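You operate a simulated robot arm through the tools that you are given. There is no shell and no other tool. Be economical: measure what you need, move in short steps, check, and stop when the job is done.

You are at the controls of a simulated two-armed robot. One attempt, no reset.

JOB
Take the green filter disc from the top of the skid cart and put it on the lower shelf of the skid cart. Fetch the yellow brush that says "glue" from the top of the parts cart and set it on top of the steel fitting on the bare end of the drawings table. Take the yellow pad and leave it on the bay under the drawers. Put the white nameplate labelled "loop" from the top of the parts cart on the green card. Take the yellow carton on the bare end of the drawings table and put it away on the steel ledge on the frame. Put the yellow tape from the bare end of the drawings table on the lower shelf of the skid cart. Pick up the strainer basket labelled "A76" from the bed of the frame jig with one hand, pass it to the other hand and put it on the top of the screen cart. Put the red plug labelled "T92" from the white table top on top of the grey pad there and the red plug marked "T57" on top of the black stop block there. Fetch the dry pack from the white table top and stand it on the top of the test bench. The order is free. Set down upright: white nameplate, strainer basket, red plug, dry pack.

It is judged by the outcome, as a careful person would: the job done as asked, and still so three seconds after it is handed in. It fails if anything else is knocked over, pushed out of place, dropped, spilled or broken.

ROBOT AND FRAMES
Two 7-joint arms with two-finger parallel grippers on one trunk, on a base that drives. Base frame: it is fixed to the floor where the robot stands at the start and does not move with it; the origin is under the middle of the robot, x ahead of it, y to its left, z up. Lengths are in m, angles in degrees, forces in N, time in s.
The left shoulder is at the start at [0.062, 0.197, 1.079], the right one opposite. With the tool pointing down near the work surface each hand reaches from about 0.24 to 0.7 m from the robot's upright axis, wherever it stands, measured 20 degrees to its own side. Places, roughly: bay under the drawers [5.6, 0.6, 0.2]; dry pack [-3.5, -3.5, 0.75]; filter disc [0.5, -0.25, 0.75]; green card [4.25, 1.75, 0.75]; grey pad (6x9x5 cm) [-3.8, -3.5, 0.8]; lower shelf of the skid cart [0.6, -0.2, 0.3]; red plug [-3.75, -3.25, 0.75]; steel fitting [3.25, 1.5, 0.75]; steel ledge on the frame (17x59 cm) [-1.54, 1.06, 1.2]; stop block (5x5x4 cm) [-3.6, -3.1, 0.8]; strainer basket [5.5, 0.25, 0.75]; top of the screen cart (40x20 cm) [5.66, 1.32, 0.9]; top of the test bench [-7.3, -4, 0.9]; white nameplate [1.75, 2.25, 0.75]; yellow brush [1.75, 2, 0.75]; yellow carton [3.25, 1.75, 0.75]; yellow pad (7x5x4 cm) [1.7, 2.1, 0.8]; yellow tape (8x8x4 cm) [3.4, 2, 0.8]. Payload 1.57 kg a hand.
The tool frame of a hand sits at the grasp point between the pads (the TCP): z along the fingers, y along the line on which they close. The tips reach 0.03 m beyond it. The gripper opens to 0.11 m. The fingers are 0.024 m wide and 0.012 m thick; the gripper's body (0.048 by 0.112 m) begins 0.078 m behind the TCP.
Orientation is that of the tool frame in the base frame, as [roll, pitch, yaw] about the fixed x, y, z axes, in that order (R = Rz(yaw) Ry(pitch) Rx(roll)). With the fingers straight down and closing along the base's y, the tool's x points along the base's -x, its y along +y and its z along -z.

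CONTROLS
- The arms move only by the tool play_rows. It takes "left_steps", "right_steps" or both (then of equal length, played together; a hand with none holds still); each is a list of rows, each a list of 3 entries, a list of its own where there are three numbers: the shift along the tool's x, y, z in mm, then the turn, a rotation vector about the tool's x, y, z in degrees, then the finger opening in mm, from 0 to 110. In form: [[[x, y, z], [ax, ay, az], gripper], ...]. A call has 1 to 10 rows; each row is the pose to reach, as a shift and turn from the pose commanded when the call began, along the tool's axes at that moment. Rows are played at 5 a second. More than 0.05 m and 8.6 degrees between two rows, or a gripper value outside its range, and nothing of the call is played. A pose out of reach is approached as far as the arm can. The call stops where the force on the tool passes 40 N (or 10 N more than at its start, if that is more) or the arm is blocked; 0.2 s more then pass. The fingers move at their own pace (about 0.072 m/s each) and stop on an object; they squeeze with about 35 N. The grip force told is the motor's: it shows also when the fingers shut on nothing. Time passes only in rows, and 0.2 s behind the last, so rows that repeat a pose let the fingers close. It gives the time, the measured TCP pose, the force on the tool (base axes), the opening and the grip force at its end, in the units of the frame above (readings bear some noise), with the torque about the TCP (base axes, N m) and any sound that the robot's microphone picked up.
- Cameras (640 x 400 px; columns grow to the right, rows downward): "scene" is now at [0.0947, -0.016, 1.6457]; the picture's right is [-0.25, -0.97, 0.00], its down [-0.87, 0.22, -0.44] and it looks along [0.43, -0.11, -0.90] (base axes); focal length 281 px, centre (320, 200). "left" rides on the left gripper at [0.07, -0.016, -0.141] in its tool frame; the picture's right is [0.23, 0.97, 0.00], its down [-0.86, 0.20, -0.48] and it looks along [-0.47, 0.11, 0.88] (tool axes); focal length 222 px, centre (320, 200). "right" rides on the right gripper at [0.07, 0.016, -0.141] in its tool frame; the picture's right is [-0.23, 0.97, 0.00], its down [-0.85, -0.20, -0.48] and it looks along [-0.47, -0.11, 0.88] (tool axes); focal length 222 px, centre (320, 200). There is no depth. A picture from a camera that has moved, and an enlarged one, comes with that camera's place and axes in the base frame and with its lens.
- camera(camera): a new picture of that camera. No time passes.
- raise_lower(by): slides the trunk up (or, below 0, down) by that many m; the arms and the scene camera ride with it, the base frame stays. It gives what a move gives, with no picture.
- roll_base(legs): drives the robot by 1 to 6 legs, each [ahead, left, turn to the left] in m, m and degrees, along the robot's own axes; the way and the turn of a leg run together, so that a leg with both is an arc; at most 1.5 m and 180 degrees a leg. The arms and the cameras ride along, it lands a little off, and it stops where it bumps. It gives what a move gives.
- aim_head(pan, tilt): turns the head with the scene camera to pan (to the left, within 86 degrees either way) and tilt (down, from -29 to 69), counted from straight ahead of the robot. It gives what a move gives.
- close_up(camera, box): a new picture of the part [left, top, right, bottom] of that camera's present view, enlarged. No time passes.
- sign_off(): hands the job in; it is judged then, once.

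Work in short steps. Places have to be worked out from the pictures, the camera data and where the tool is seen: move nearer, look again, correct. Check each grasp and each placing, and mend what went wrong. You have 535 turns and 336 pictures in all, those below and enlarged ones among them. Open the grippers and draw the arms clear of the work before you hand the job in, unless the task says otherwise; then end with one line.

The tools are called after "Emit:" by a JSON object that holds its "api" and its "payload". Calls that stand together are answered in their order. play_rows: Moves the arms, as the interface text tells. Its arguments: {"type":"object","properties":{"left_steps":{"type":"array","items":{"type":"array"}},"right_steps":{"type":"array","items":{"type":"array"}}},"required":[]} The other tools are called the same way: raise_lower (by) slides the trunk up or down; roll_base (legs) drives the base; aim_head (pan, tilt) turns the head that bears the scene camera; camera (camera) takes a picture; close_up (camera, box) takes an enlarged picture of a part of a camera's view; sign_off () hands the job in.

At the start:

```text
t: 0.0
left_ee_pos: [0.5603, 0.1322, 1.0757]
left_tool_rot: [-180.0, 0.0, 180.0]
left_force: [0.4, -0.3, 0.5]
left_ft_torque: [-0.02, -0.01, 0.02]
left_grip_width: 0.1101
left_finger_force: 0.2
right_ee_pos: [0.3814, -0.2953, 1.1055]
right_tool_rot: [179.9, -0.1, 180.0]
right_force: [-0.6, 1.3, 0.1]
right_ft_torque: [-0.04, 0.01, 0.0]
right_grip_width: 0.1102
right_finger_force: 0.2
trunk travel left (down, up): [-0.675, 0.315]
robot x, y, heading: [-0.0007, 0.0026, -0.1]
head pan, tilt: [-14.3, 63.8]
```

scene: 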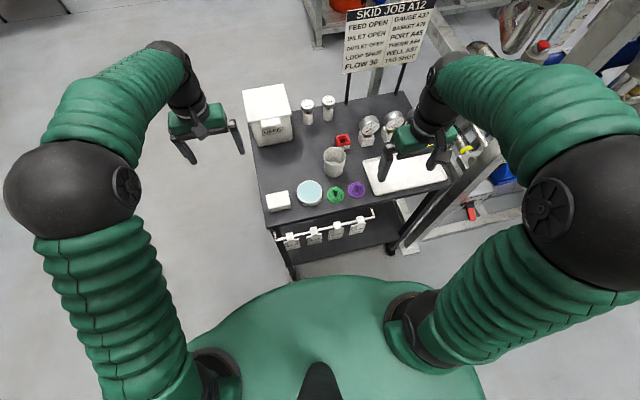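
right: 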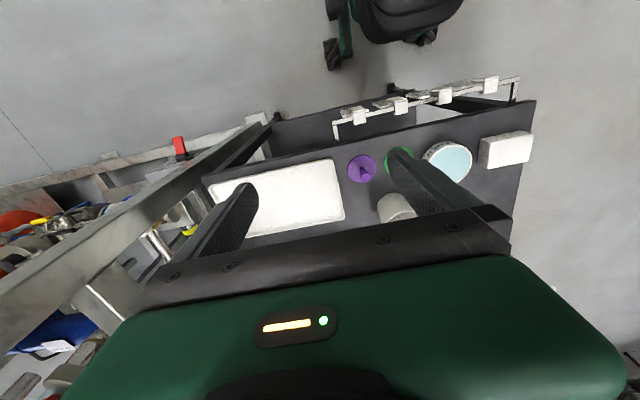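
left: 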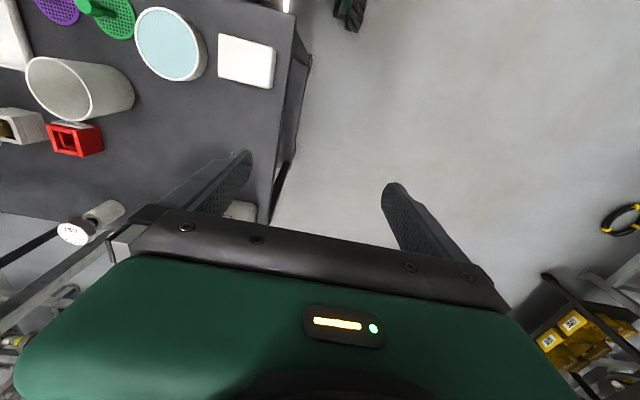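

I'll take a closer look at the filter disc on the skid cart and around the scene.

Emit:
{"api": "close_up", "payload": {"camera": "scene", "box": [240, 130, 460, 270]}}

Emit:
{"api": "close_up", "payload": {"camera": "right", "box": [320, 60, 560, 210]}}

```text
2.86 times, centred on (350, 200) of scene
camera zoom: at [0.0947, -0.016, 1.6457], right [-0.25, -0.97, 0.0], down [-0.87, 0.22, -0.44], along [0.43, -0.11, -0.9], focal length 804 px, centre (234, 200)
```

zoom: 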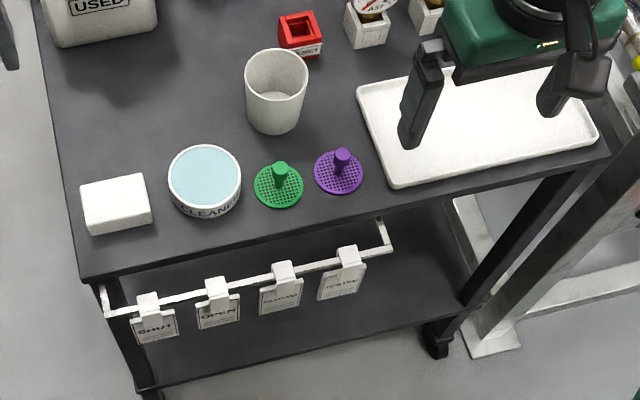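

```text
2.67 times, centred on (440, 135) of right
camera zoom: at [0.3114, -0.2804, 1.2474], right [0.23, 0.97, 0.0], down [0.86, -0.2, 0.48], along [0.46, -0.11, -0.88], focal length 592 px, centre (0, 373)
```

zoom: 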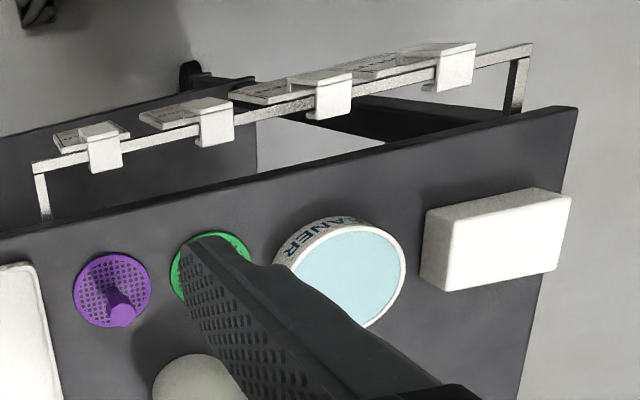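

The disc has a stem at about (0.527, -0.184); the cart's front edge is at x≈0.465. I'll tilt the right hand 45° forward, fingers closing along y, and bring it to a pregrasp.

Emit:
{"api": "play_rows", "payload": {"right_steps": [[[-11, 16, 37], [0, -6.4, 0], 60], [[-21, 32, 74], [0, -12.9, 0], 60], [[-32, 48, 111], [0, -19.3, 0], 60], [[-43, 63, 149], [0, -25.7, 0], 60], [[-54, 79, 186], [0, -32.1, 0], 60], [[-64, 95, 223], [0, -38.6, 0], 60], [[-75, 111, 260], [0, -45, 0], 60]]}}

Emit:
{"api": "camera", "payload": {"camera": "right"}}

Emit:
{"api": "camera", "payload": {"camera": "scene"}}

```text
t: 1.5
left_ee_pos: [0.5534, 0.1335, 1.0776]
left_tool_rot: [-179.9, 0.2, 179.9]
left_force: [1.2, 0.4, -0.6]
left_ft_torque: [0.04, -0.01, 0.02]
left_grip_width: 0.1102
left_finger_force: 0.1
right_ee_pos: [0.4461, -0.1928, 0.8729]
right_tool_rot: [180.0, 42.1, -179.9]
right_force: [-8.3, -0.6, 20.4]
right_ft_torque: [0.61, 0.02, 0.22]
right_grip_width: 0.0586
right_finger_force: 0.0
trunk travel left (down, up): [-0.675, 0.315]
robot x, y, heading: [-0.0013, 0.0024, 0.1]
head pan, tilt: [-14.3, 63.8]
stopped in row 7 (right hand): the force on the tool passed its limit at 139 N (the readings are from after the stop); the commanded pose is now the measured one
```

```text
330 pictures are left
camera right: at [0.2992, -0.1787, 0.9322], right [0.17, 0.97, 0.15], down [0.32, -0.2, 0.93], along [0.93, -0.11, -0.34], focal length 222 px, centre (320, 200)
```

right: 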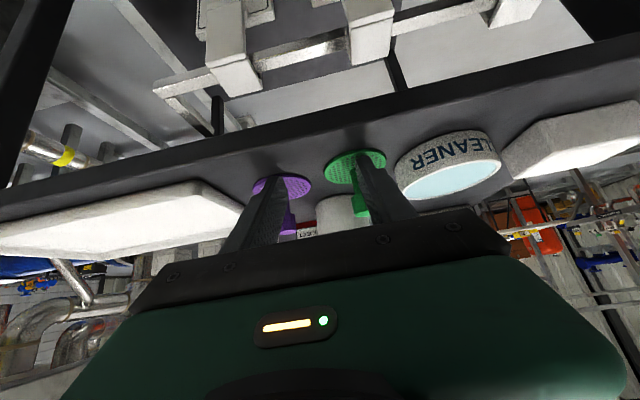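

```text
329 pictures are left
camera scene: at [0.0881, -0.0142, 1.6463], right [-0.25, -0.97, 0.0], down [-0.87, 0.22, -0.44], along [0.43, -0.11, -0.9], focal length 281 px, centre (320, 200)
```

scene: 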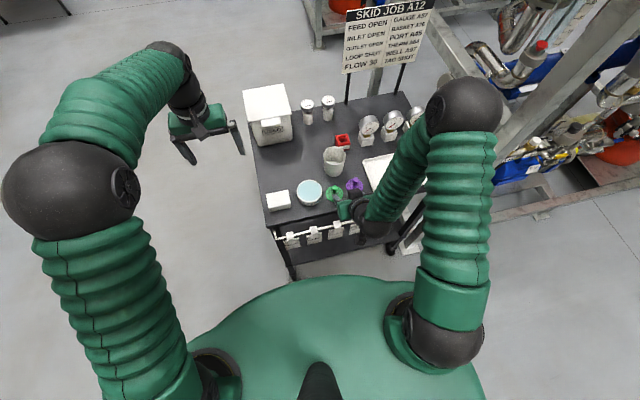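

Triangulating the two views, the cart's top is really at z≈0.83, and the disc is near (0.477, -0.164), so the fingers touched the knobs. I back off up along the tool and look again.

Emit:
{"api": "play_rows", "payload": {"right_steps": [[[0, 0, -50], [0, 0, 0], 60], [[-35, 0, -85], [0, 0, 0], 60]]}}

Emit:
{"api": "camera", "payload": {"camera": "right"}}

Emit:
{"api": "close_up", "payload": {"camera": "scene", "box": [240, 130, 460, 270]}}

```text
t: 2.1
left_ee_pos: [0.5528, 0.1335, 1.0791]
left_tool_rot: [-179.9, 0.3, 179.9]
left_force: [-1.0, -0.1, 0.5]
left_ft_torque: [0.01, -0.03, -0.01]
left_grip_width: 0.1099
left_finger_force: 0.0
right_ee_pos: [0.4604, -0.1903, 0.9532]
right_tool_rot: [179.8, 41.8, -179.9]
right_force: [-1.0, 0.3, -0.5]
right_ft_torque: [-0.01, 0.0, 0.01]
right_grip_width: 0.06
right_finger_force: 0.0
right hand out of reach, approached as far as the arm can: row 1, 2
trunk travel left (down, up): [-0.675, 0.315]
robot x, y, heading: [0.0047, -0.0004, -0.0]
head pan, tilt: [-14.3, 63.8]
```

```text
328 pictures are left
camera right: at [0.3143, -0.1756, 1.0125], right [0.17, 0.97, 0.15], down [0.32, -0.2, 0.93], along [0.93, -0.11, -0.34], focal length 222 px, centre (320, 200)
```

right: 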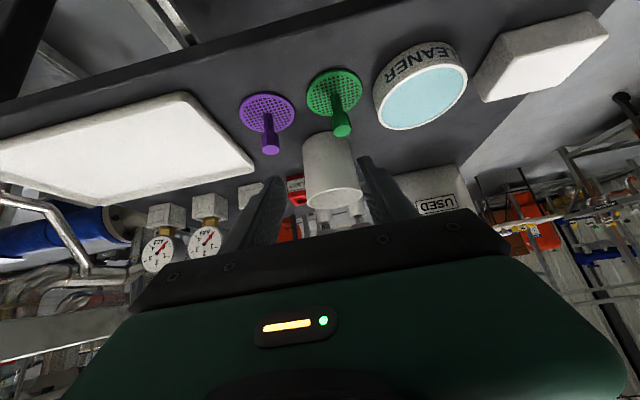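

```text
2.86 times, centred on (350, 200) of scene
camera zoom: at [0.0895, -0.0147, 1.646], right [-0.25, -0.97, 0.0], down [-0.87, 0.22, -0.44], along [0.43, -0.11, -0.9], focal length 804 px, centre (234, 200)
```

zoom: 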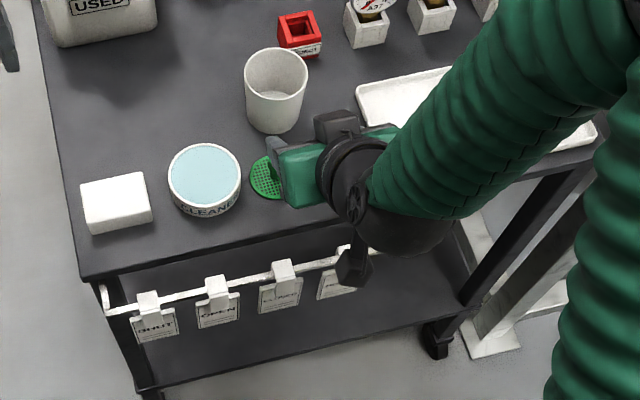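

Nothing has shifted; refined disc position ≈(0.488, -0.166), table z≈0.833, knob top ≈0.875. The arm is cramped, so I back the base 0.2 m and look again.

Emit:
{"api": "roll_base", "payload": {"legs": [[-0.2, 0, 0]]}}

Emit:
{"api": "camera", "payload": {"camera": "right"}}

Emit:
{"api": "camera", "payload": {"camera": "scene"}}

```text
t: 3.7
left_ee_pos: [0.3576, 0.1319, 1.075]
left_tool_rot: [180.0, -0.1, 179.8]
left_force: [-0.2, 0.1, 0.1]
left_ft_torque: [0.01, -0.01, 0.03]
left_grip_width: 0.1102
left_finger_force: 0.1
right_ee_pos: [0.2624, -0.1908, 0.9499]
right_tool_rot: [179.9, 41.6, 180.0]
right_force: [0.3, 0.5, -0.7]
right_ft_torque: [-0.02, 0.01, -0.01]
right_grip_width: 0.0604
right_finger_force: 0.0
trunk travel left (down, up): [-0.675, 0.315]
robot x, y, heading: [-0.2034, -0.003, -0.2]
head pan, tilt: [-14.3, 63.8]
```

```text
326 pictures are left
camera right: at [0.1167, -0.1763, 1.01], right [0.17, 0.97, 0.15], down [0.32, -0.2, 0.93], along [0.93, -0.11, -0.35], focal length 222 px, centre (320, 200)
```

right: 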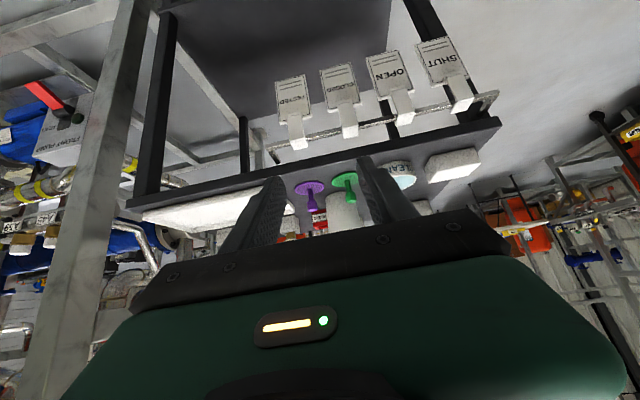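

```text
325 pictures are left
camera scene: at [-0.1035, -0.0155, 1.6454], right [-0.25, -0.97, 0.0], down [-0.87, 0.22, -0.44], along [0.42, -0.11, -0.9], focal length 281 px, centre (320, 200)
```

scene: 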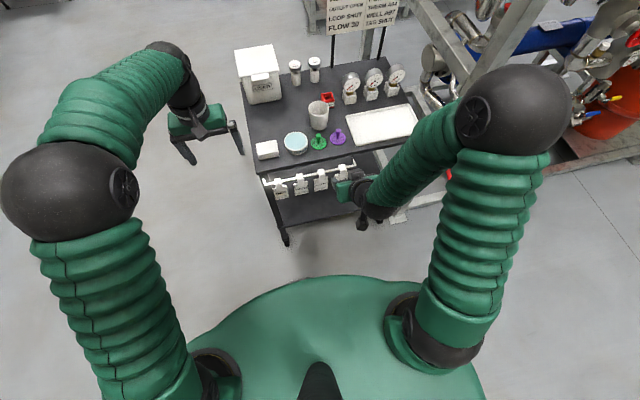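

Now bring the right hand to a pregrasp 10 cm short of the knob along the tool axis.

Emit:
{"api": "play_rows", "payload": {"right_steps": [[[-27, 6, 29], [0, 0, 0], 50], [[-55, 12, 58], [0, 0, 0], 50], [[-82, 19, 88], [0, 0, 0], 50], [[-109, 25, 117], [0, 0, 0], 50]]}}

Emit:
{"api": "camera", "payload": {"camera": "right"}}

```text
t: 4.7
left_ee_pos: [0.3549, 0.1321, 1.076]
left_tool_rot: [-179.9, 0.1, 179.8]
left_force: [0.7, 0.8, -0.5]
left_ft_torque: [0.01, 0.01, -0.02]
left_grip_width: 0.1096
left_finger_force: 0.0
right_ee_pos: [0.4202, -0.1646, 0.9384]
right_tool_rot: [179.9, 41.8, -179.9]
right_force: [0.2, -0.4, -0.6]
right_ft_torque: [-0.01, -0.03, 0.02]
right_grip_width: 0.05
right_finger_force: 0.1
trunk travel left (down, up): [-0.675, 0.315]
robot x, y, heading: [-0.2031, 0.0006, 0.1]
head pan, tilt: [-14.3, 63.8]
```

```text
324 pictures are left
camera right: at [0.273, -0.1502, 0.9975], right [0.17, 0.97, 0.15], down [0.32, -0.2, 0.93], along [0.93, -0.11, -0.35], focal length 222 px, centre (320, 200)
```

right: 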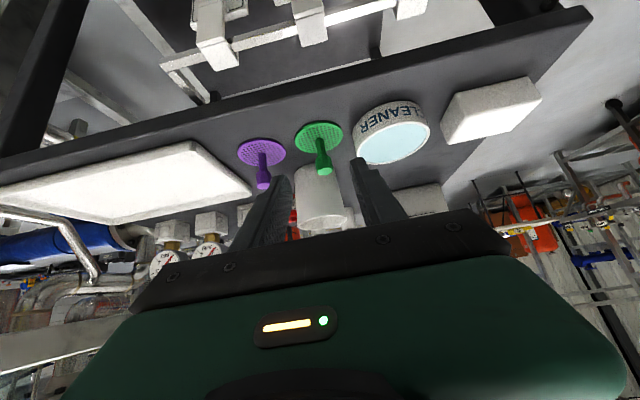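

Alignment is good (knob projects almost on the tool's axis). I advance in two rows and close gently.

Emit:
{"api": "play_rows", "payload": {"right_steps": [[[-2, -1, 32], [0, 0, 0], 50], [[-5, -1, 64], [0, 0, 0], 50], [[-7, -1, 92], [0, 0, 0], 50]]}}

Emit:
{"api": "camera", "payload": {"camera": "right"}}

```text
t: 5.5
left_ee_pos: [0.3523, 0.1332, 1.0779]
left_tool_rot: [-180.0, 0.2, 179.8]
left_force: [-1.2, 0.7, 0.5]
left_ft_torque: [0.02, 0.02, 0.02]
left_grip_width: 0.1103
left_finger_force: 0.1
right_ee_pos: [0.4839, -0.1664, 0.8746]
right_tool_rot: [179.9, 41.7, 180.0]
right_force: [0.8, -0.9, 0.6]
right_ft_torque: [0.0, -0.03, 0.0]
right_grip_width: 0.05
right_finger_force: 0.1
trunk travel left (down, up): [-0.675, 0.315]
robot x, y, heading: [-0.2054, -0.0002, 0.0]
head pan, tilt: [-14.3, 63.8]
```

```text
323 pictures are left
camera right: at [0.3374, -0.1521, 0.9338], right [0.17, 0.97, 0.15], down [0.32, -0.2, 0.93], along [0.93, -0.11, -0.34], focal length 222 px, centre (320, 200)
```

right: 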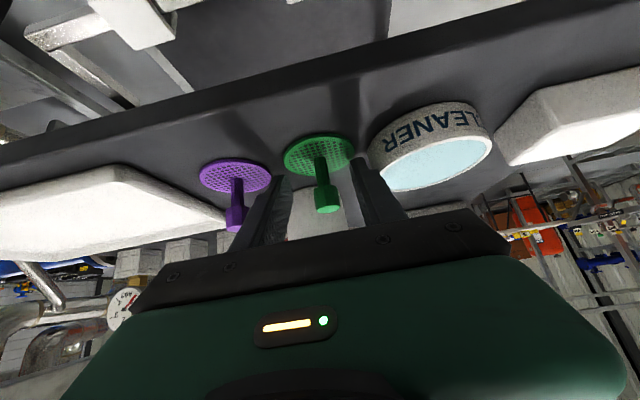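

The knob lies between the fingers at the grasp point. Closing.

Emit:
{"api": "play_rows", "payload": {"right_steps": [[[0, 3, 0], [0, 0, 0], 30], [[0, 3, 0], [0, 0, 0], 0], [[0, 3, 0], [0, 0, 0], 0], [[0, 3, 0], [0, 0, 0], 0], [[-25, 3, -25], [0, 0, 0], 0], [[-50, 3, -50], [0, 0, 0], 0]]}}

Emit:
{"api": "camera", "payload": {"camera": "right"}}

```text
t: 6.9
left_ee_pos: [0.3523, 0.132, 1.078]
left_tool_rot: [-180.0, 0.2, 179.7]
left_force: [0.5, -0.6, 0.3]
left_ft_torque: [-0.02, 0.0, 0.0]
left_grip_width: 0.11
left_finger_force: 0.1
right_ee_pos: [0.4871, -0.164, 0.9431]
right_tool_rot: [179.8, 41.7, -179.9]
right_force: [0.6, 0.1, 0.0]
right_ft_torque: [-0.01, 0.01, -0.01]
right_grip_width: 0.0157
right_finger_force: 31.5
trunk travel left (down, up): [-0.675, 0.315]
robot x, y, heading: [-0.2032, -0.0003, -0.2]
head pan, tilt: [-14.3, 63.8]
```

```text
322 pictures are left
camera right: at [0.3416, -0.1489, 1.0033], right [0.17, 0.97, 0.15], down [0.32, -0.2, 0.93], along [0.93, -0.11, -0.34], focal length 222 px, centre (320, 200)
```

right: 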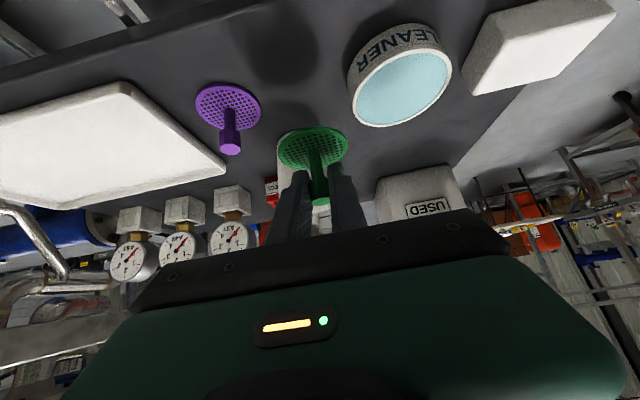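

Disc held by its knob (gap 15.7 mm), level. Back away 0.45 m clear of the cart, then lower the trunk and view the shelf.

Emit:
{"api": "roll_base", "payload": {"legs": [[-0.45, 0, 0]]}}

Emit:
{"api": "raise_lower", "payload": {"by": -0.5}}

Emit:
{"api": "aim_head", "payload": {"pan": -10, "tilt": 35}}

Emit:
{"api": "camera", "payload": {"camera": "scene"}}

Emit:
{"api": "camera", "payload": {"camera": "right"}}

```text
t: 9.7
left_ee_pos: [-0.0985, 0.1314, 1.076]
left_tool_rot: [179.9, 0.1, 179.3]
left_force: [-1.0, -0.5, 0.9]
left_ft_torque: [-0.02, -0.03, 0.01]
left_grip_width: 0.1099
left_finger_force: 0.1
right_ee_pos: [0.034, -0.1681, 0.9422]
right_tool_rot: [179.9, 41.7, 179.6]
right_force: [0.3, 1.0, -0.2]
right_ft_torque: [-0.02, -0.02, 0.01]
right_grip_width: 0.0151
right_finger_force: 31.7
trunk travel left (down, up): [-0.675, 0.315]
robot x, y, heading: [-0.6552, 0.0025, -0.7]
head pan, tilt: [-14.3, 63.8]
```

```text
refused: -0.5 is not a number from -0.4 to 0.4
```

```text
t: 10.6
left_ee_pos: [-0.1014, 0.132, 1.0795]
left_tool_rot: [180.0, 0.3, 179.4]
left_force: [0.5, -0.2, 0.5]
left_ft_torque: [0.0, -0.02, 0.02]
left_grip_width: 0.1097
left_finger_force: 0.1
right_ee_pos: [0.0319, -0.1676, 0.9453]
right_tool_rot: [179.8, 41.9, 179.6]
right_force: [0.1, 0.4, 0.4]
right_ft_torque: [0.0, 0.0, 0.02]
right_grip_width: 0.0159
right_finger_force: 32.4
trunk travel left (down, up): [-0.675, 0.315]
robot x, y, heading: [-0.6565, 0.006, -0.6]
head pan, tilt: [-10.0, 35.0]
```

```text
321 pictures are left
camera scene: at [-0.5346, -0.0139, 1.6842], right [-0.18, -0.98, 0.0], down [-0.57, 0.1, -0.82], along [0.8, -0.15, -0.58], focal length 281 px, centre (320, 200)
```

scene: 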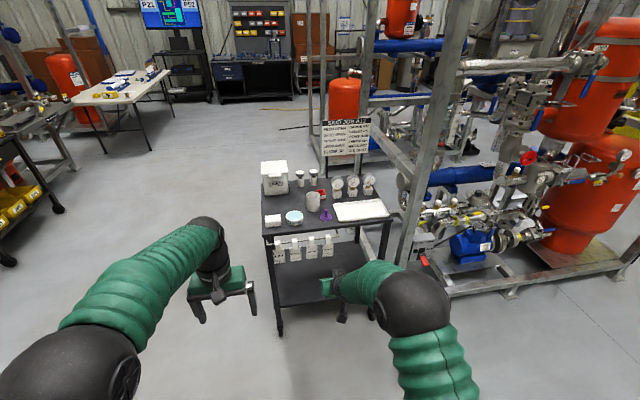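

```text
320 pictures are left
camera right: at [-0.1143, -0.1509, 1.0038], right [0.18, 0.97, 0.15], down [0.32, -0.2, 0.93], along [0.93, -0.11, -0.34], focal length 222 px, centre (320, 200)
```

right: 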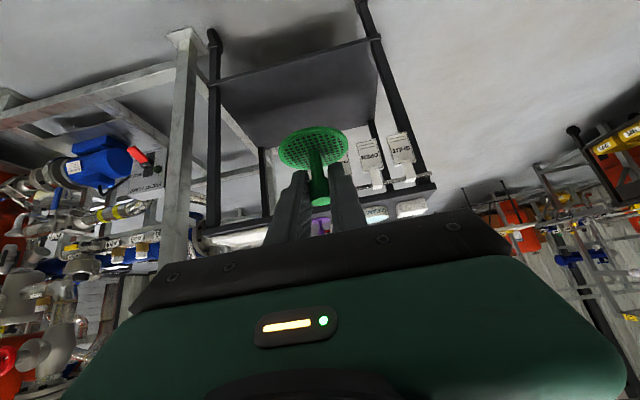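

Shelf front edge ≈x 0.42, z≈0.3. Lower the trunk (two steps) and look at the shelf squarely.

Emit:
{"api": "raise_lower", "payload": {"by": -0.4}}

Emit:
{"api": "raise_lower", "payload": {"by": -0.1}}

Emit:
{"api": "aim_head", "payload": {"pan": -10, "tilt": 32}}

Emit:
{"api": "camera", "payload": {"camera": "scene"}}

Emit:
{"api": "camera", "payload": {"camera": "right"}}

```text
t: 14.4
left_ee_pos: [-0.1019, 0.1303, 0.6785]
left_tool_rot: [180.0, 0.2, 179.3]
left_force: [0.4, 0.6, -0.2]
left_ft_torque: [-0.04, 0.01, -0.03]
left_grip_width: 0.1096
left_finger_force: 0.1
right_ee_pos: [0.0325, -0.1666, 0.5437]
right_tool_rot: [179.9, 42.0, 179.6]
right_force: [-0.7, 0.7, 0.5]
right_ft_torque: [-0.04, 0.01, 0.01]
right_grip_width: 0.016
right_finger_force: 31.3
trunk travel left (down, up): [-0.275, 0.715]
robot x, y, heading: [-0.6551, 0.0012, -0.6]
head pan, tilt: [-10.0, 35.0]
```

```text
t: 15.8
left_ee_pos: [-0.1036, 0.1313, 0.5796]
left_tool_rot: [180.0, 0.3, 179.4]
left_force: [-0.8, -0.7, 0.3]
left_ft_torque: [0.0, -0.01, 0.02]
left_grip_width: 0.1101
left_finger_force: 0.1
right_ee_pos: [0.0312, -0.1673, 0.4454]
right_tool_rot: [180.0, 41.9, 179.6]
right_force: [0.7, -0.1, -0.1]
right_ft_torque: [-0.03, 0.02, -0.03]
right_grip_width: 0.0161
right_finger_force: 31.8
trunk travel left (down, up): [-0.175, 0.815]
robot x, y, heading: [-0.6607, 0.0009, -0.4]
head pan, tilt: [-10.0, 35.0]
```

```text
t: 16.4
left_ee_pos: [-0.1023, 0.1304, 0.5777]
left_tool_rot: [-180.0, 0.2, 179.5]
left_force: [-1.0, -0.4, 0.7]
left_ft_torque: [-0.03, 0.06, -0.02]
left_grip_width: 0.1102
left_finger_force: 0.0
right_ee_pos: [0.0307, -0.1675, 0.444]
right_tool_rot: [179.9, 41.9, 179.6]
right_force: [1.0, 0.9, -0.2]
right_ft_torque: [0.02, -0.02, -0.01]
right_grip_width: 0.0156
right_finger_force: 31.2
trunk travel left (down, up): [-0.175, 0.815]
robot x, y, heading: [-0.6577, 0.0019, -0.5]
head pan, tilt: [-10.0, 32.0]
```

```text
319 pictures are left
camera scene: at [-0.5342, -0.0141, 1.1889], right [-0.18, -0.98, 0.0], down [-0.52, 0.1, -0.85], along [0.83, -0.15, -0.53], focal length 281 px, centre (320, 200)
```

scene: 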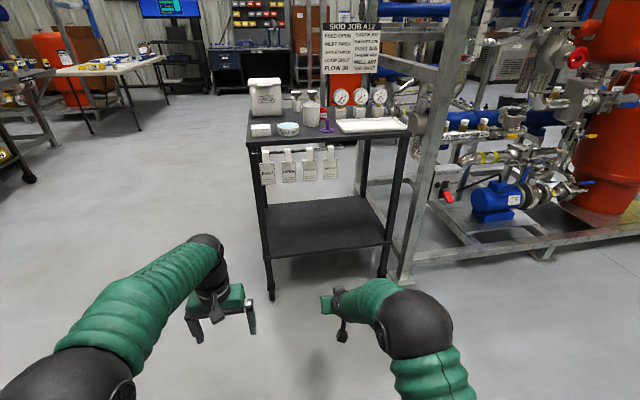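

```text
318 pictures are left
camera right: at [-0.1148, -0.1509, 0.5037], right [0.18, 0.97, 0.15], down [0.32, -0.2, 0.93], along [0.93, -0.11, -0.34], focal length 222 px, centre (320, 200)
```

right: 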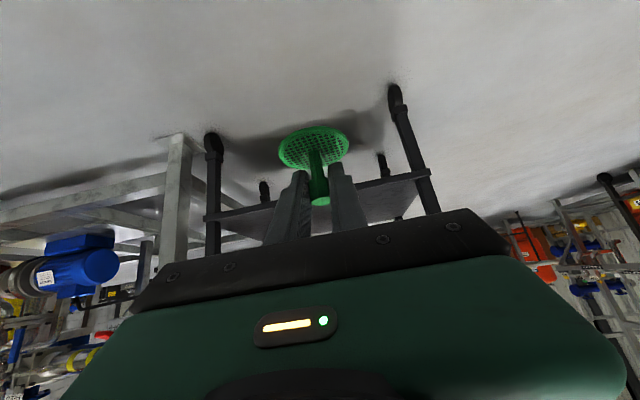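

Shelf top ≈z 0.29, opening up to the tags at ~0.68, shelf empty. I move the left hand out to the side, then drive in 0.48 m.

Emit:
{"api": "play_rows", "payload": {"left_steps": [[[0, 45, 0], [0, 0, 0], 110], [[0, 90, 0], [0, 0, 0], 110], [[0, 135, 0], [0, 0, 0], 110], [[0, 180, 0], [0, 0, 0], 110]]}}

Emit:
{"api": "roll_base", "payload": {"legs": [[0.48, 0, 0.5]]}}

Emit:
{"api": "camera", "payload": {"camera": "scene"}}

Emit:
{"api": "camera", "payload": {"camera": "right"}}

```text
t: 17.4
left_ee_pos: [-0.0985, 0.3124, 0.5773]
left_tool_rot: [-179.9, 0.3, 179.4]
left_force: [0.7, 0.1, -0.8]
left_ft_torque: [-0.01, -0.02, 0.03]
left_grip_width: 0.1102
left_finger_force: 0.1
right_ee_pos: [0.0317, -0.165, 0.4447]
right_tool_rot: [-180.0, 41.9, 179.8]
right_force: [-1.0, -0.4, 0.8]
right_ft_torque: [-0.01, 0.02, 0.01]
right_grip_width: 0.016
right_finger_force: 31.7
trunk travel left (down, up): [-0.175, 0.815]
robot x, y, heading: [-0.6555, 0.002, -0.5]
head pan, tilt: [-10.0, 32.0]
```

```text
t: 20.2
left_ee_pos: [0.3734, 0.3114, 0.5778]
left_tool_rot: [-180.0, 0.3, 179.9]
left_force: [-0.3, 0.8, 0.1]
left_ft_torque: [-0.04, 0.01, 0.03]
left_grip_width: 0.1102
left_finger_force: 0.0
right_ee_pos: [0.5083, -0.164, 0.4452]
right_tool_rot: [-179.9, 41.9, -180.0]
right_force: [0.0, -0.4, -0.1]
right_ft_torque: [0.0, 0.03, 0.02]
right_grip_width: 0.016
right_finger_force: 31.2
trunk travel left (down, up): [-0.175, 0.815]
robot x, y, heading: [-0.1826, -0.0008, -0.2]
head pan, tilt: [-10.0, 32.0]
```

```text
317 pictures are left
camera scene: at [-0.0598, -0.0148, 1.1888], right [-0.17, -0.98, 0.0], down [-0.52, 0.09, -0.85], along [0.83, -0.15, -0.53], focal length 281 px, centre (320, 200)
```

scene: 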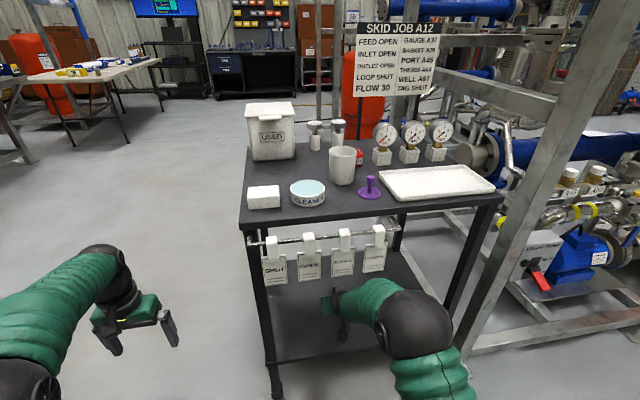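

```text
316 pictures are left
camera right: at [0.3603, -0.1487, 0.5035], right [0.17, 0.97, 0.15], down [0.32, -0.2, 0.93], along [0.93, -0.11, -0.34], focal length 222 px, centre (320, 200)
```

right: 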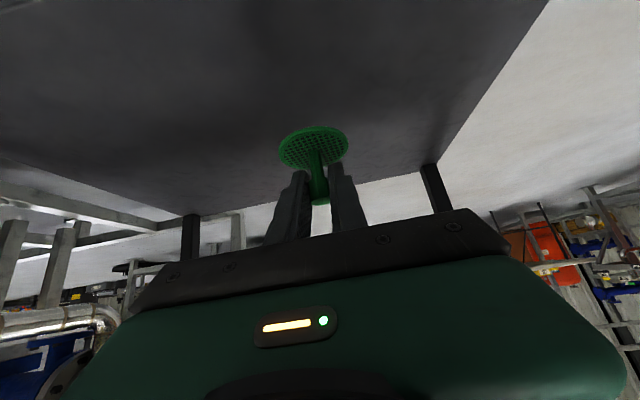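

Disc is over the shelf. Lower straight down 80 mm, then in small steps till contact.

Emit:
{"api": "play_rows", "payload": {"right_steps": [[[20, 0, 22], [0, 0, 0], 0], [[40, 0, 45], [0, 0, 0], 0], [[53, 0, 60], [0, 0, 0], 0], [[57, 0, 63], [0, 0, 0], 0]]}}

Emit:
{"api": "camera", "payload": {"camera": "right"}}

```text
t: 21.2
left_ee_pos: [0.3723, 0.3127, 0.5791]
left_tool_rot: [-179.9, 0.4, 179.8]
left_force: [0.5, 0.4, 0.4]
left_ft_torque: [0.02, 0.0, 0.01]
left_grip_width: 0.1099
left_finger_force: 0.1
right_ee_pos: [0.5062, -0.1628, 0.3607]
right_tool_rot: [179.8, 42.0, 180.0]
right_force: [0.4, 0.6, 0.8]
right_ft_torque: [-0.01, 0.0, 0.01]
right_grip_width: 0.0162
right_finger_force: 31.7
trunk travel left (down, up): [-0.175, 0.815]
robot x, y, heading: [-0.1821, -0.0032, -0.0]
head pan, tilt: [-10.0, 32.0]
```

```text
315 pictures are left
camera right: at [0.3601, -0.1487, 0.4195], right [0.17, 0.97, 0.15], down [0.32, -0.2, 0.93], along [0.93, -0.11, -0.34], focal length 222 px, centre (320, 200)
```

right: 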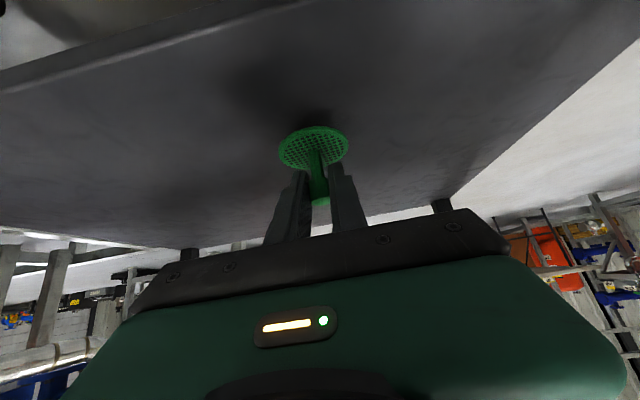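

Shadow shows it's close. Descend in 5 mm steps until contact.

Emit:
{"api": "play_rows", "payload": {"right_steps": [[[3, 0, 4], [0, 0, 0], 0], [[7, 0, 7], [0, 0, 0], 0], [[10, 0, 11], [0, 0, 0], 0], [[13, 0, 15], [0, 0, 0], 0], [[17, 0, 19], [0, 0, 0], 0]]}}

```text
t: 22.4
left_ee_pos: [0.3701, 0.3137, 0.5813]
left_tool_rot: [-179.9, 0.5, 179.9]
left_force: [-0.1, -0.2, 0.7]
left_ft_torque: [0.0, 0.01, 0.0]
left_grip_width: 0.1103
left_finger_force: 0.1
right_ee_pos: [0.5074, -0.1639, 0.341]
right_tool_rot: [180.0, 42.6, -179.9]
right_force: [-8.0, -0.7, 22.4]
right_ft_torque: [0.0, 0.39, -0.03]
right_grip_width: 0.0161
right_finger_force: 31.7
trunk travel left (down, up): [-0.175, 0.815]
robot x, y, heading: [-0.1817, -0.0014, 0.2]
head pan, tilt: [-10.0, 32.0]
```

Contact at z 0.341 (disc bottom ≈0.30). Release and retreat backward along the tool.

Emit:
{"api": "play_rows", "payload": {"right_steps": [[[-3, 0, -3], [0, 0, 0], 0], [[-3, 0, -3], [0, 0, 0], 40], [[-3, 0, -3], [0, 0, 0], 50], [[-3, 0, -25], [0, 0, 0], 50], [[-10, 0, -65], [0, 0, 0], 50], [[-20, 0, -105], [0, 0, 0], 50]]}}

Emit:
{"api": "camera", "payload": {"camera": "right"}}

```text
t: 23.8
left_ee_pos: [0.3705, 0.3134, 0.5803]
left_tool_rot: [-179.9, 0.3, 179.9]
left_force: [0.0, 0.1, 0.0]
left_ft_torque: [0.02, -0.01, 0.02]
left_grip_width: 0.1102
left_finger_force: 0.0
right_ee_pos: [0.4519, -0.1635, 0.4274]
right_tool_rot: [180.0, 42.1, -179.9]
right_force: [-0.7, -0.2, -0.7]
right_ft_torque: [0.03, 0.0, -0.02]
right_grip_width: 0.0501
right_finger_force: 0.1
trunk travel left (down, up): [-0.175, 0.815]
robot x, y, heading: [-0.1827, -0.0019, -0.1]
head pan, tilt: [-10.0, 32.0]
```

```text
314 pictures are left
camera right: at [0.3047, -0.1491, 0.4863], right [0.17, 0.97, 0.15], down [0.32, -0.2, 0.93], along [0.93, -0.11, -0.34], focal length 222 px, centre (320, 200)
```

right: 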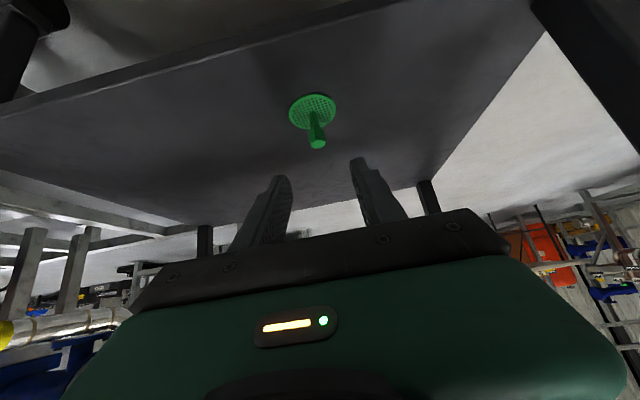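

Disc stands on the shelf. Back out, raise the trunk and look around to plan the drive.

Emit:
{"api": "roll_base", "payload": {"legs": [[-0.6, 0, 0]]}}

Emit:
{"api": "raise_lower", "payload": {"by": 0.4}}

Emit:
{"api": "raise_lower", "payload": {"by": 0.3}}

Emit:
{"api": "aim_head", "payload": {"pan": 40, "tilt": 25}}

Emit:
{"api": "camera", "payload": {"camera": "scene"}}

```text
t: 27.3
left_ee_pos: [-0.2397, 0.3154, 0.5799]
left_tool_rot: [-179.8, 0.3, -179.7]
left_force: [0.1, -0.8, 0.0]
left_ft_torque: [-0.02, -0.01, -0.02]
left_grip_width: 0.1102
left_finger_force: 0.0
right_ee_pos: [-0.1557, -0.1618, 0.4271]
right_tool_rot: [180.0, 42.0, -179.5]
right_force: [0.0, -0.2, 0.2]
right_ft_torque: [0.0, 0.03, 0.0]
right_grip_width: 0.05
right_finger_force: 0.0
trunk travel left (down, up): [-0.175, 0.815]
robot x, y, heading: [-0.789, -0.0028, 0.5]
head pan, tilt: [-10.0, 32.0]
```

```text
t: 31.1
left_ee_pos: [-0.2395, 0.316, 0.9802]
left_tool_rot: [-179.9, 0.6, -179.7]
left_force: [-0.4, 0.2, 0.3]
left_ft_torque: [0.01, -0.01, 0.01]
left_grip_width: 0.11
left_finger_force: 0.0
right_ee_pos: [-0.1555, -0.1602, 0.8273]
right_tool_rot: [179.9, 42.0, -179.6]
right_force: [0.4, 0.0, -0.6]
right_ft_torque: [0.0, 0.01, -0.01]
right_grip_width: 0.0501
right_finger_force: 0.1
trunk travel left (down, up): [-0.575, 0.415]
robot x, y, heading: [-0.7932, -0.0001, 0.5]
head pan, tilt: [-10.0, 32.0]
```

```text
t: 34.1
left_ee_pos: [-0.2396, 0.3159, 1.2812]
left_tool_rot: [-180.0, 0.5, -179.7]
left_force: [0.0, 0.0, -0.1]
left_ft_torque: [-0.04, 0.0, 0.01]
left_grip_width: 0.1102
left_finger_force: 0.1
right_ee_pos: [-0.1558, -0.1615, 1.1279]
right_tool_rot: [180.0, 42.2, -179.6]
right_force: [0.0, -0.3, 0.3]
right_ft_torque: [-0.01, -0.02, 0.03]
right_grip_width: 0.0503
right_finger_force: 0.0
trunk travel left (down, up): [-0.875, 0.115]
robot x, y, heading: [-0.7956, -0.0026, 0.5]
head pan, tilt: [-10.0, 32.0]
```

```text
t: 35.3
left_ee_pos: [-0.2387, 0.3157, 1.2809]
left_tool_rot: [-179.9, 0.5, -179.6]
left_force: [-0.5, 0.5, -0.4]
left_ft_torque: [0.0, -0.03, -0.01]
left_grip_width: 0.1099
left_finger_force: 0.0
right_ee_pos: [-0.1563, -0.1605, 1.1278]
right_tool_rot: [-179.9, 42.0, -179.5]
right_force: [0.6, 0.1, 0.6]
right_ft_torque: [0.04, 0.01, -0.01]
right_grip_width: 0.0499
right_finger_force: 0.1
trunk travel left (down, up): [-0.875, 0.115]
robot x, y, heading: [-0.7893, -0.0028, 0.4]
head pan, tilt: [40.0, 25.0]
```

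```text
313 pictures are left
camera scene: at [-0.6854, 0.0598, 1.9], right [0.65, -0.76, 0.0], down [-0.32, -0.27, -0.91], along [0.69, 0.59, -0.42], focal length 281 px, centre (320, 200)
```

scene: 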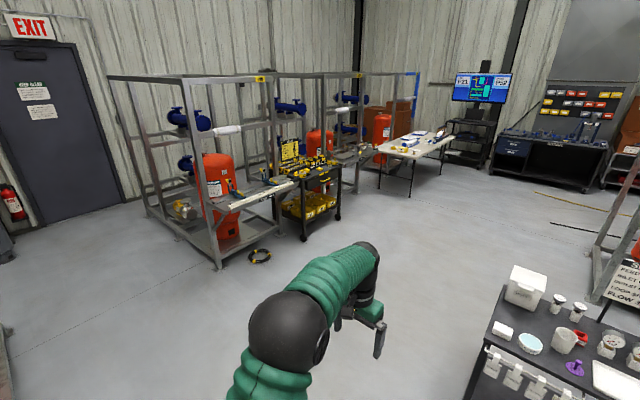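

Parts cart (black with yellow bins) is about (1.4–2.1, 2.1), with open floor before it. I turn to face +y and drive to about (1.75, 1.2).

Emit:
{"api": "roll_base", "payload": {"legs": [[0, 0, 90], [1.0, 0, 0], [0, -1.4, 0], [0, -1.1, 0]]}}

Emit:
{"api": "aim_head", "payload": {"pan": 0, "tilt": 45}}

Emit:
{"api": "camera", "payload": {"camera": "scene"}}

```text
t: 42.2
left_ee_pos: [-1.0888, 1.1053, 1.2811]
left_tool_rot: [-179.5, -1.4, -90.8]
left_force: [0.9, -2.6, -1.4]
left_ft_torque: [0.27, 0.11, -0.05]
left_grip_width: 0.1099
left_finger_force: 0.0
right_ee_pos: [-0.6129, 1.1883, 1.1271]
right_tool_rot: [-179.8, 42.1, -90.5]
right_force: [0.1, 0.8, -0.6]
right_ft_torque: [0.0, -0.01, -0.02]
right_grip_width: 0.0503
right_finger_force: 0.1
trunk travel left (down, up): [-0.875, 0.115]
robot x, y, heading: [-0.7827, 0.5573, 89.1]
head pan, tilt: [40.0, 25.0]
stopped in leg 2: the force on the tool passed its limit at 197 N (the readings are from after the stop); the commanded pose is now the measured one
```

```text
t: 43.3
left_ee_pos: [-1.0879, 1.1038, 1.2826]
left_tool_rot: [-179.6, -1.1, -90.8]
left_force: [0.5, 0.4, -0.3]
left_ft_torque: [-0.01, -0.01, -0.01]
left_grip_width: 0.1101
left_finger_force: 0.0
right_ee_pos: [-0.6106, 1.1871, 1.1291]
right_tool_rot: [-179.9, 42.3, -90.7]
right_force: [0.8, 0.3, -0.1]
right_ft_torque: [-0.01, 0.05, 0.01]
right_grip_width: 0.0502
right_finger_force: 0.1
trunk travel left (down, up): [-0.875, 0.115]
robot x, y, heading: [-0.7844, 0.5535, 89.0]
head pan, tilt: [0.0, 45.0]
```

```text
312 pictures are left
camera scene: at [-0.7812, 0.6735, 1.8695], right [1.0, -0.01, 0.0], down [-0.01, -0.71, -0.71], along [0.01, 0.71, -0.71], focal length 281 px, centre (320, 200)
```

scene: 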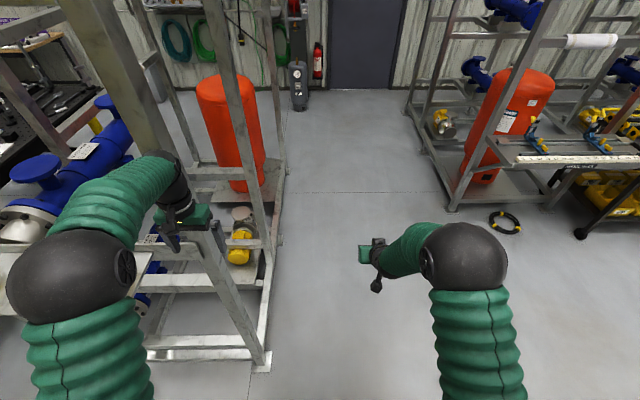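

The left hand bumped the steel frame at left (not visible before). I check with the left camera before backing off.

Emit:
{"api": "camera", "payload": {"camera": "left"}}

```text
311 pictures are left
camera left: at [-1.0732, 1.0375, 1.4254], right [-0.98, -0.21, 0.0], down [-0.19, 0.87, 0.46], along [-0.1, 0.45, -0.89], focal length 222 px, centre (320, 200)
```

left: 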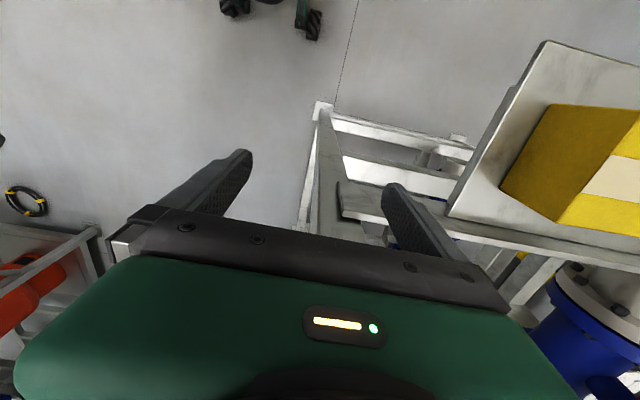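

The ledge (with a yellow carton already on it) is right there by the left hand. I back off, then go right (+x) well clear before going ahead.

Emit:
{"api": "roll_base", "payload": {"legs": [[-0.15, 0, 0.9], [0, -1.3, 0], [0, -1.2, 0], [0.6, 0, 0]]}}

Emit:
{"api": "camera", "payload": {"camera": "scene"}}

```text
t: 59.3
left_ee_pos: [1.3982, 1.545, 1.2838]
left_tool_rot: [-179.5, -1.0, -91.0]
left_force: [1.1, 0.1, 0.4]
left_ft_torque: [-0.02, -0.01, 0.0]
left_grip_width: 0.1103
left_finger_force: 0.1
right_ee_pos: [1.8737, 1.626, 1.131]
right_tool_rot: [180.0, 42.4, -91.0]
right_force: [-0.7, 0.2, -0.3]
right_ft_torque: [-0.02, -0.03, 0.0]
right_grip_width: 0.0502
right_finger_force: 0.0
trunk travel left (down, up): [-0.875, 0.115]
robot x, y, heading: [1.6975, 1.0009, 88.7]
head pan, tilt: [0.0, 45.0]
```

```text
310 pictures are left
camera scene: at [1.7012, 1.1116, 1.8697], right [1.0, -0.02, 0.0], down [-0.01, -0.71, -0.71], along [0.01, 0.71, -0.71], focal length 281 px, centre (320, 200)
```

scene: 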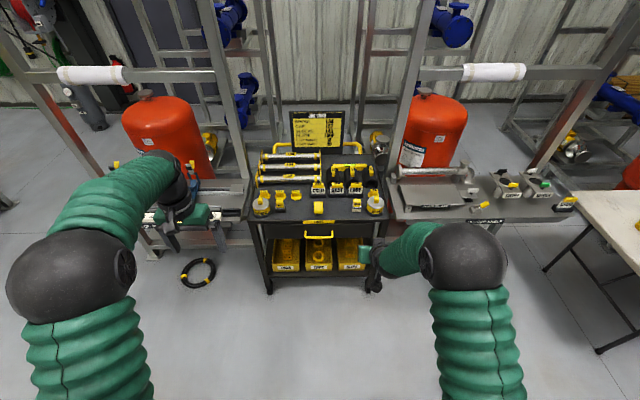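

At the parts cart. Enlarge its top.

Emit:
{"api": "close_up", "payload": {"camera": "scene", "box": [230, 100, 410, 240]}}

Emit:
{"api": "close_up", "payload": {"camera": "scene", "box": [245, 170, 395, 225]}}

```text
2.86 times, centred on (320, 170) of scene
camera zoom: at [1.7012, 1.1116, 1.8697], right [1.0, -0.02, 0.0], down [-0.01, -0.71, -0.71], along [0.01, 0.71, -0.71], focal length 804 px, centre (320, 286)
```

zoom: 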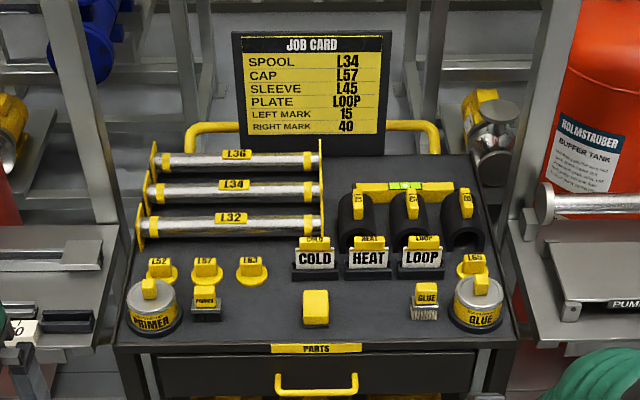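

```text
4.27 times, centred on (320, 198) of scene
camera zoom: at [1.7012, 1.1116, 1.8697], right [1.0, -0.02, 0.0], down [-0.01, -0.71, -0.71], along [0.01, 0.71, -0.71], focal length 1200 px, centre (320, 211)
```

zoom: 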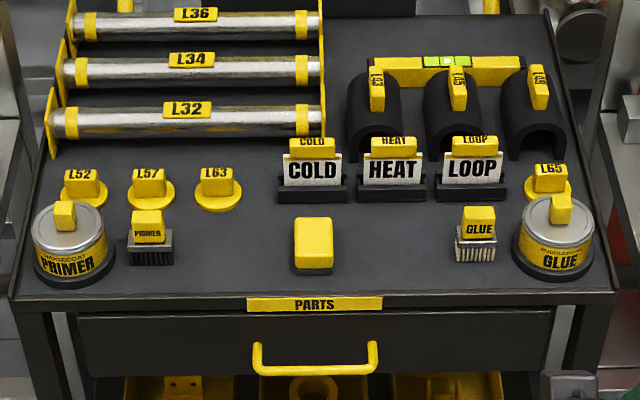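

Brush "GLUE" and plate "LOOP" are clear. I turn the right hand to straight down to view them with the wrist camera.

Emit:
{"api": "play_rows", "payload": {"right_steps": [[[0, 0, 0], [0, 8.5, 0], 60], [[0, 0, 0], [0, 17, 0], 60], [[0, 0, 0], [0, 25.5, 0], 60], [[0, 0, 0], [0, 34, 0], 60], [[0, 0, 0], [0, 42.2, 0], 60]]}}

Emit:
{"api": "camera", "payload": {"camera": "right"}}

```text
t: 60.5
left_ee_pos: [1.3973, 1.5455, 1.2825]
left_tool_rot: [-179.6, -1.0, -91.0]
left_force: [0.5, 0.7, 0.0]
left_ft_torque: [0.0, -0.01, 0.0]
left_grip_width: 0.1101
left_finger_force: 0.1
right_ee_pos: [1.8741, 1.6291, 1.1297]
right_tool_rot: [179.9, 0.0, -91.0]
right_force: [0.1, 1.2, 0.4]
right_ft_torque: [0.01, 0.0, -0.01]
right_grip_width: 0.0597
right_finger_force: 0.0
trunk travel left (down, up): [-0.875, 0.115]
robot x, y, heading: [1.6967, 1.0009, 88.6]
head pan, tilt: [0.0, 45.0]
```

```text
307 pictures are left
camera right: at [1.8572, 1.557, 1.2717], right [-0.97, 0.24, 0.0], down [0.21, 0.85, 0.48], along [0.12, 0.46, -0.88], focal length 222 px, centre (320, 200)
```

right: 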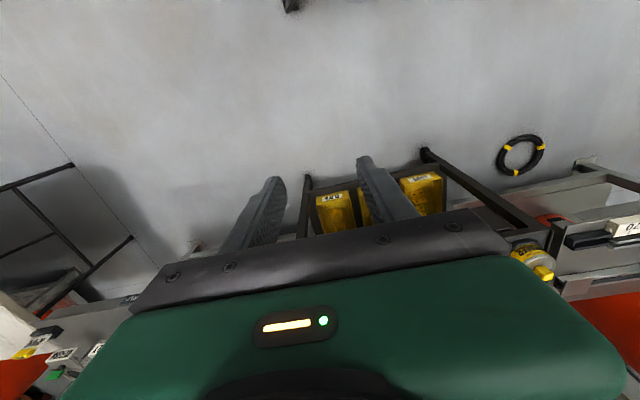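

The cart is still ahead under the gripper. I tuck the left hand in and drive ahead 0.35 m.

Emit:
{"api": "play_rows", "payload": {"left_steps": [[[30, -38, 0], [0, 0, 0], 110], [[60, -76, 0], [0, 0, 0], 110], [[90, -114, 0], [0, 0, 0], 110], [[120, -150, 0], [0, 0, 0], 110]]}}

Emit:
{"api": "roll_base", "payload": {"legs": [[0.35, 0, 1.2]]}}

Emit:
{"api": "camera", "payload": {"camera": "right"}}

Emit:
{"api": "aim_head", "payload": {"pan": -5, "tilt": 55}}

Emit:
{"api": "camera", "payload": {"camera": "scene"}}

```text
t: 61.5
left_ee_pos: [1.5452, 1.4236, 1.287]
left_tool_rot: [-179.7, -0.9, -91.0]
left_force: [-0.3, 0.0, -0.8]
left_ft_torque: [0.01, -0.02, 0.02]
left_grip_width: 0.1098
left_finger_force: 0.1
right_ee_pos: [1.8766, 1.6261, 1.1316]
right_tool_rot: [179.9, 0.2, -90.8]
right_force: [-0.4, -0.2, 0.2]
right_ft_torque: [0.02, -0.01, -0.02]
right_grip_width: 0.0598
right_finger_force: 0.1
trunk travel left (down, up): [-0.875, 0.115]
robot x, y, heading: [1.701, 0.9988, 88.9]
head pan, tilt: [0.0, 45.0]
```

```text
t: 63.8
left_ee_pos: [1.5354, 1.7654, 1.2866]
left_tool_rot: [-179.6, -0.9, -89.6]
left_force: [-1.0, -0.7, -0.3]
left_ft_torque: [0.03, 0.07, 0.03]
left_grip_width: 0.1103
left_finger_force: 0.0
right_ee_pos: [1.8602, 1.9762, 1.1322]
right_tool_rot: [-180.0, 0.3, -89.5]
right_force: [-1.0, 0.5, 0.4]
right_ft_torque: [0.01, -0.01, -0.03]
right_grip_width: 0.0601
right_finger_force: 0.1
trunk travel left (down, up): [-0.875, 0.115]
robot x, y, heading: [1.7013, 1.3486, 90.2]
head pan, tilt: [0.0, 45.0]
```

```text
306 pictures are left
camera right: at [1.8447, 1.9046, 1.274], right [-0.98, 0.22, 0.0], down [0.19, 0.85, 0.48], along [0.1, 0.47, -0.88], focal length 222 px, centre (320, 200)
```

right: 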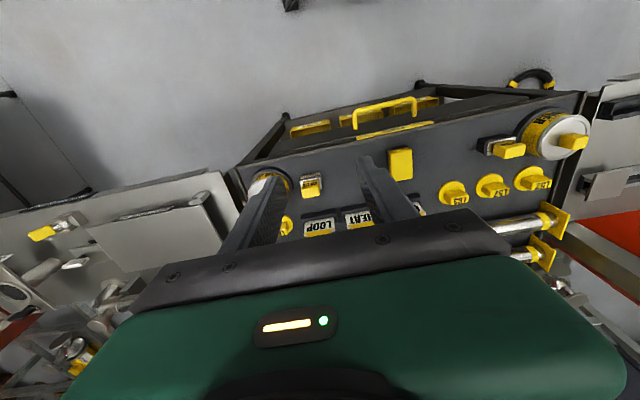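

```text
t: 64.5
left_ee_pos: [1.5346, 1.7653, 1.2868]
left_tool_rot: [-179.6, -0.8, -89.6]
left_force: [0.6, 0.3, -0.3]
left_ft_torque: [0.03, 0.02, -0.01]
left_grip_width: 0.1096
left_finger_force: 0.0
right_ee_pos: [1.861, 1.9778, 1.1319]
right_tool_rot: [179.9, 0.4, -89.4]
right_force: [-0.5, -0.5, 0.3]
right_ft_torque: [-0.01, 0.0, 0.0]
right_grip_width: 0.06
right_finger_force: 0.1
trunk travel left (down, up): [-0.875, 0.115]
robot x, y, heading: [1.7035, 1.3444, 90.7]
head pan, tilt: [-5.0, 55.0]
```

```text
305 pictures are left
camera scene: at [1.7074, 1.4519, 1.8562], right [1.0, -0.08, 0.0], down [-0.07, -0.82, -0.57], along [0.05, 0.57, -0.82], focal length 281 px, centre (320, 200)
```

scene: 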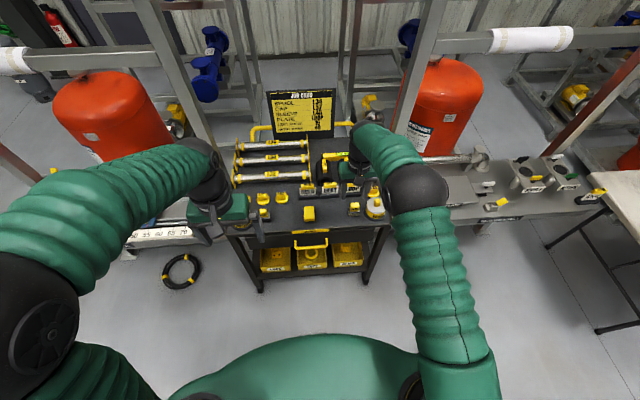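

Triangulated brush handle at about (1.902, 2.082, 0.88). Move the right hand above it.

Emit:
{"api": "play_rows", "payload": {"right_steps": [[[-26, -10, 38], [0, 0, 0], 60], [[-52, -20, 76], [0, 0, 0], 60], [[-78, -30, 114], [0, 0, 0], 60], [[-104, -40, 152], [0, 0, 0], 60]]}}

Emit:
{"api": "camera", "payload": {"camera": "right"}}

```text
t: 65.5
left_ee_pos: [1.5348, 1.7659, 1.2867]
left_tool_rot: [-179.7, -0.9, -89.5]
left_force: [0.2, 0.2, -0.8]
left_ft_torque: [0.01, -0.01, -0.02]
left_grip_width: 0.1102
left_finger_force: 0.0
right_ee_pos: [1.8983, 2.0184, 0.9934]
right_tool_rot: [179.9, 0.2, -89.5]
right_force: [0.6, 0.6, 0.7]
right_ft_torque: [-0.02, -0.01, -0.01]
right_grip_width: 0.06
right_finger_force: 0.1
right hand out of reach, approached as far as the arm can: row 3, 4
trunk travel left (down, up): [-0.875, 0.115]
robot x, y, heading: [1.7009, 1.3452, 90.5]
head pan, tilt: [-5.0, 55.0]
```

```text
304 pictures are left
camera right: at [1.8834, 1.9475, 1.1351], right [-0.98, 0.22, 0.0], down [0.19, 0.85, 0.48], along [0.1, 0.47, -0.88], focal length 222 px, centre (320, 200)
```

right: 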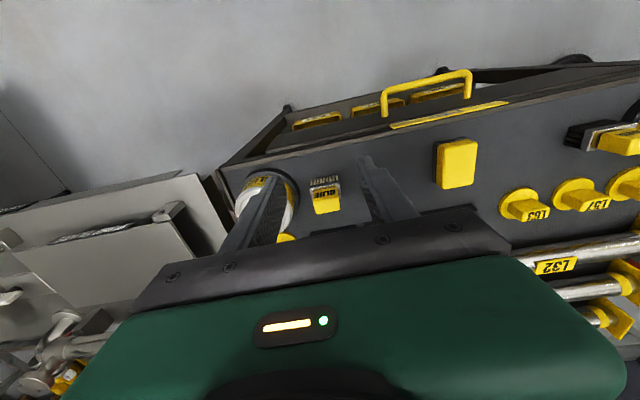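

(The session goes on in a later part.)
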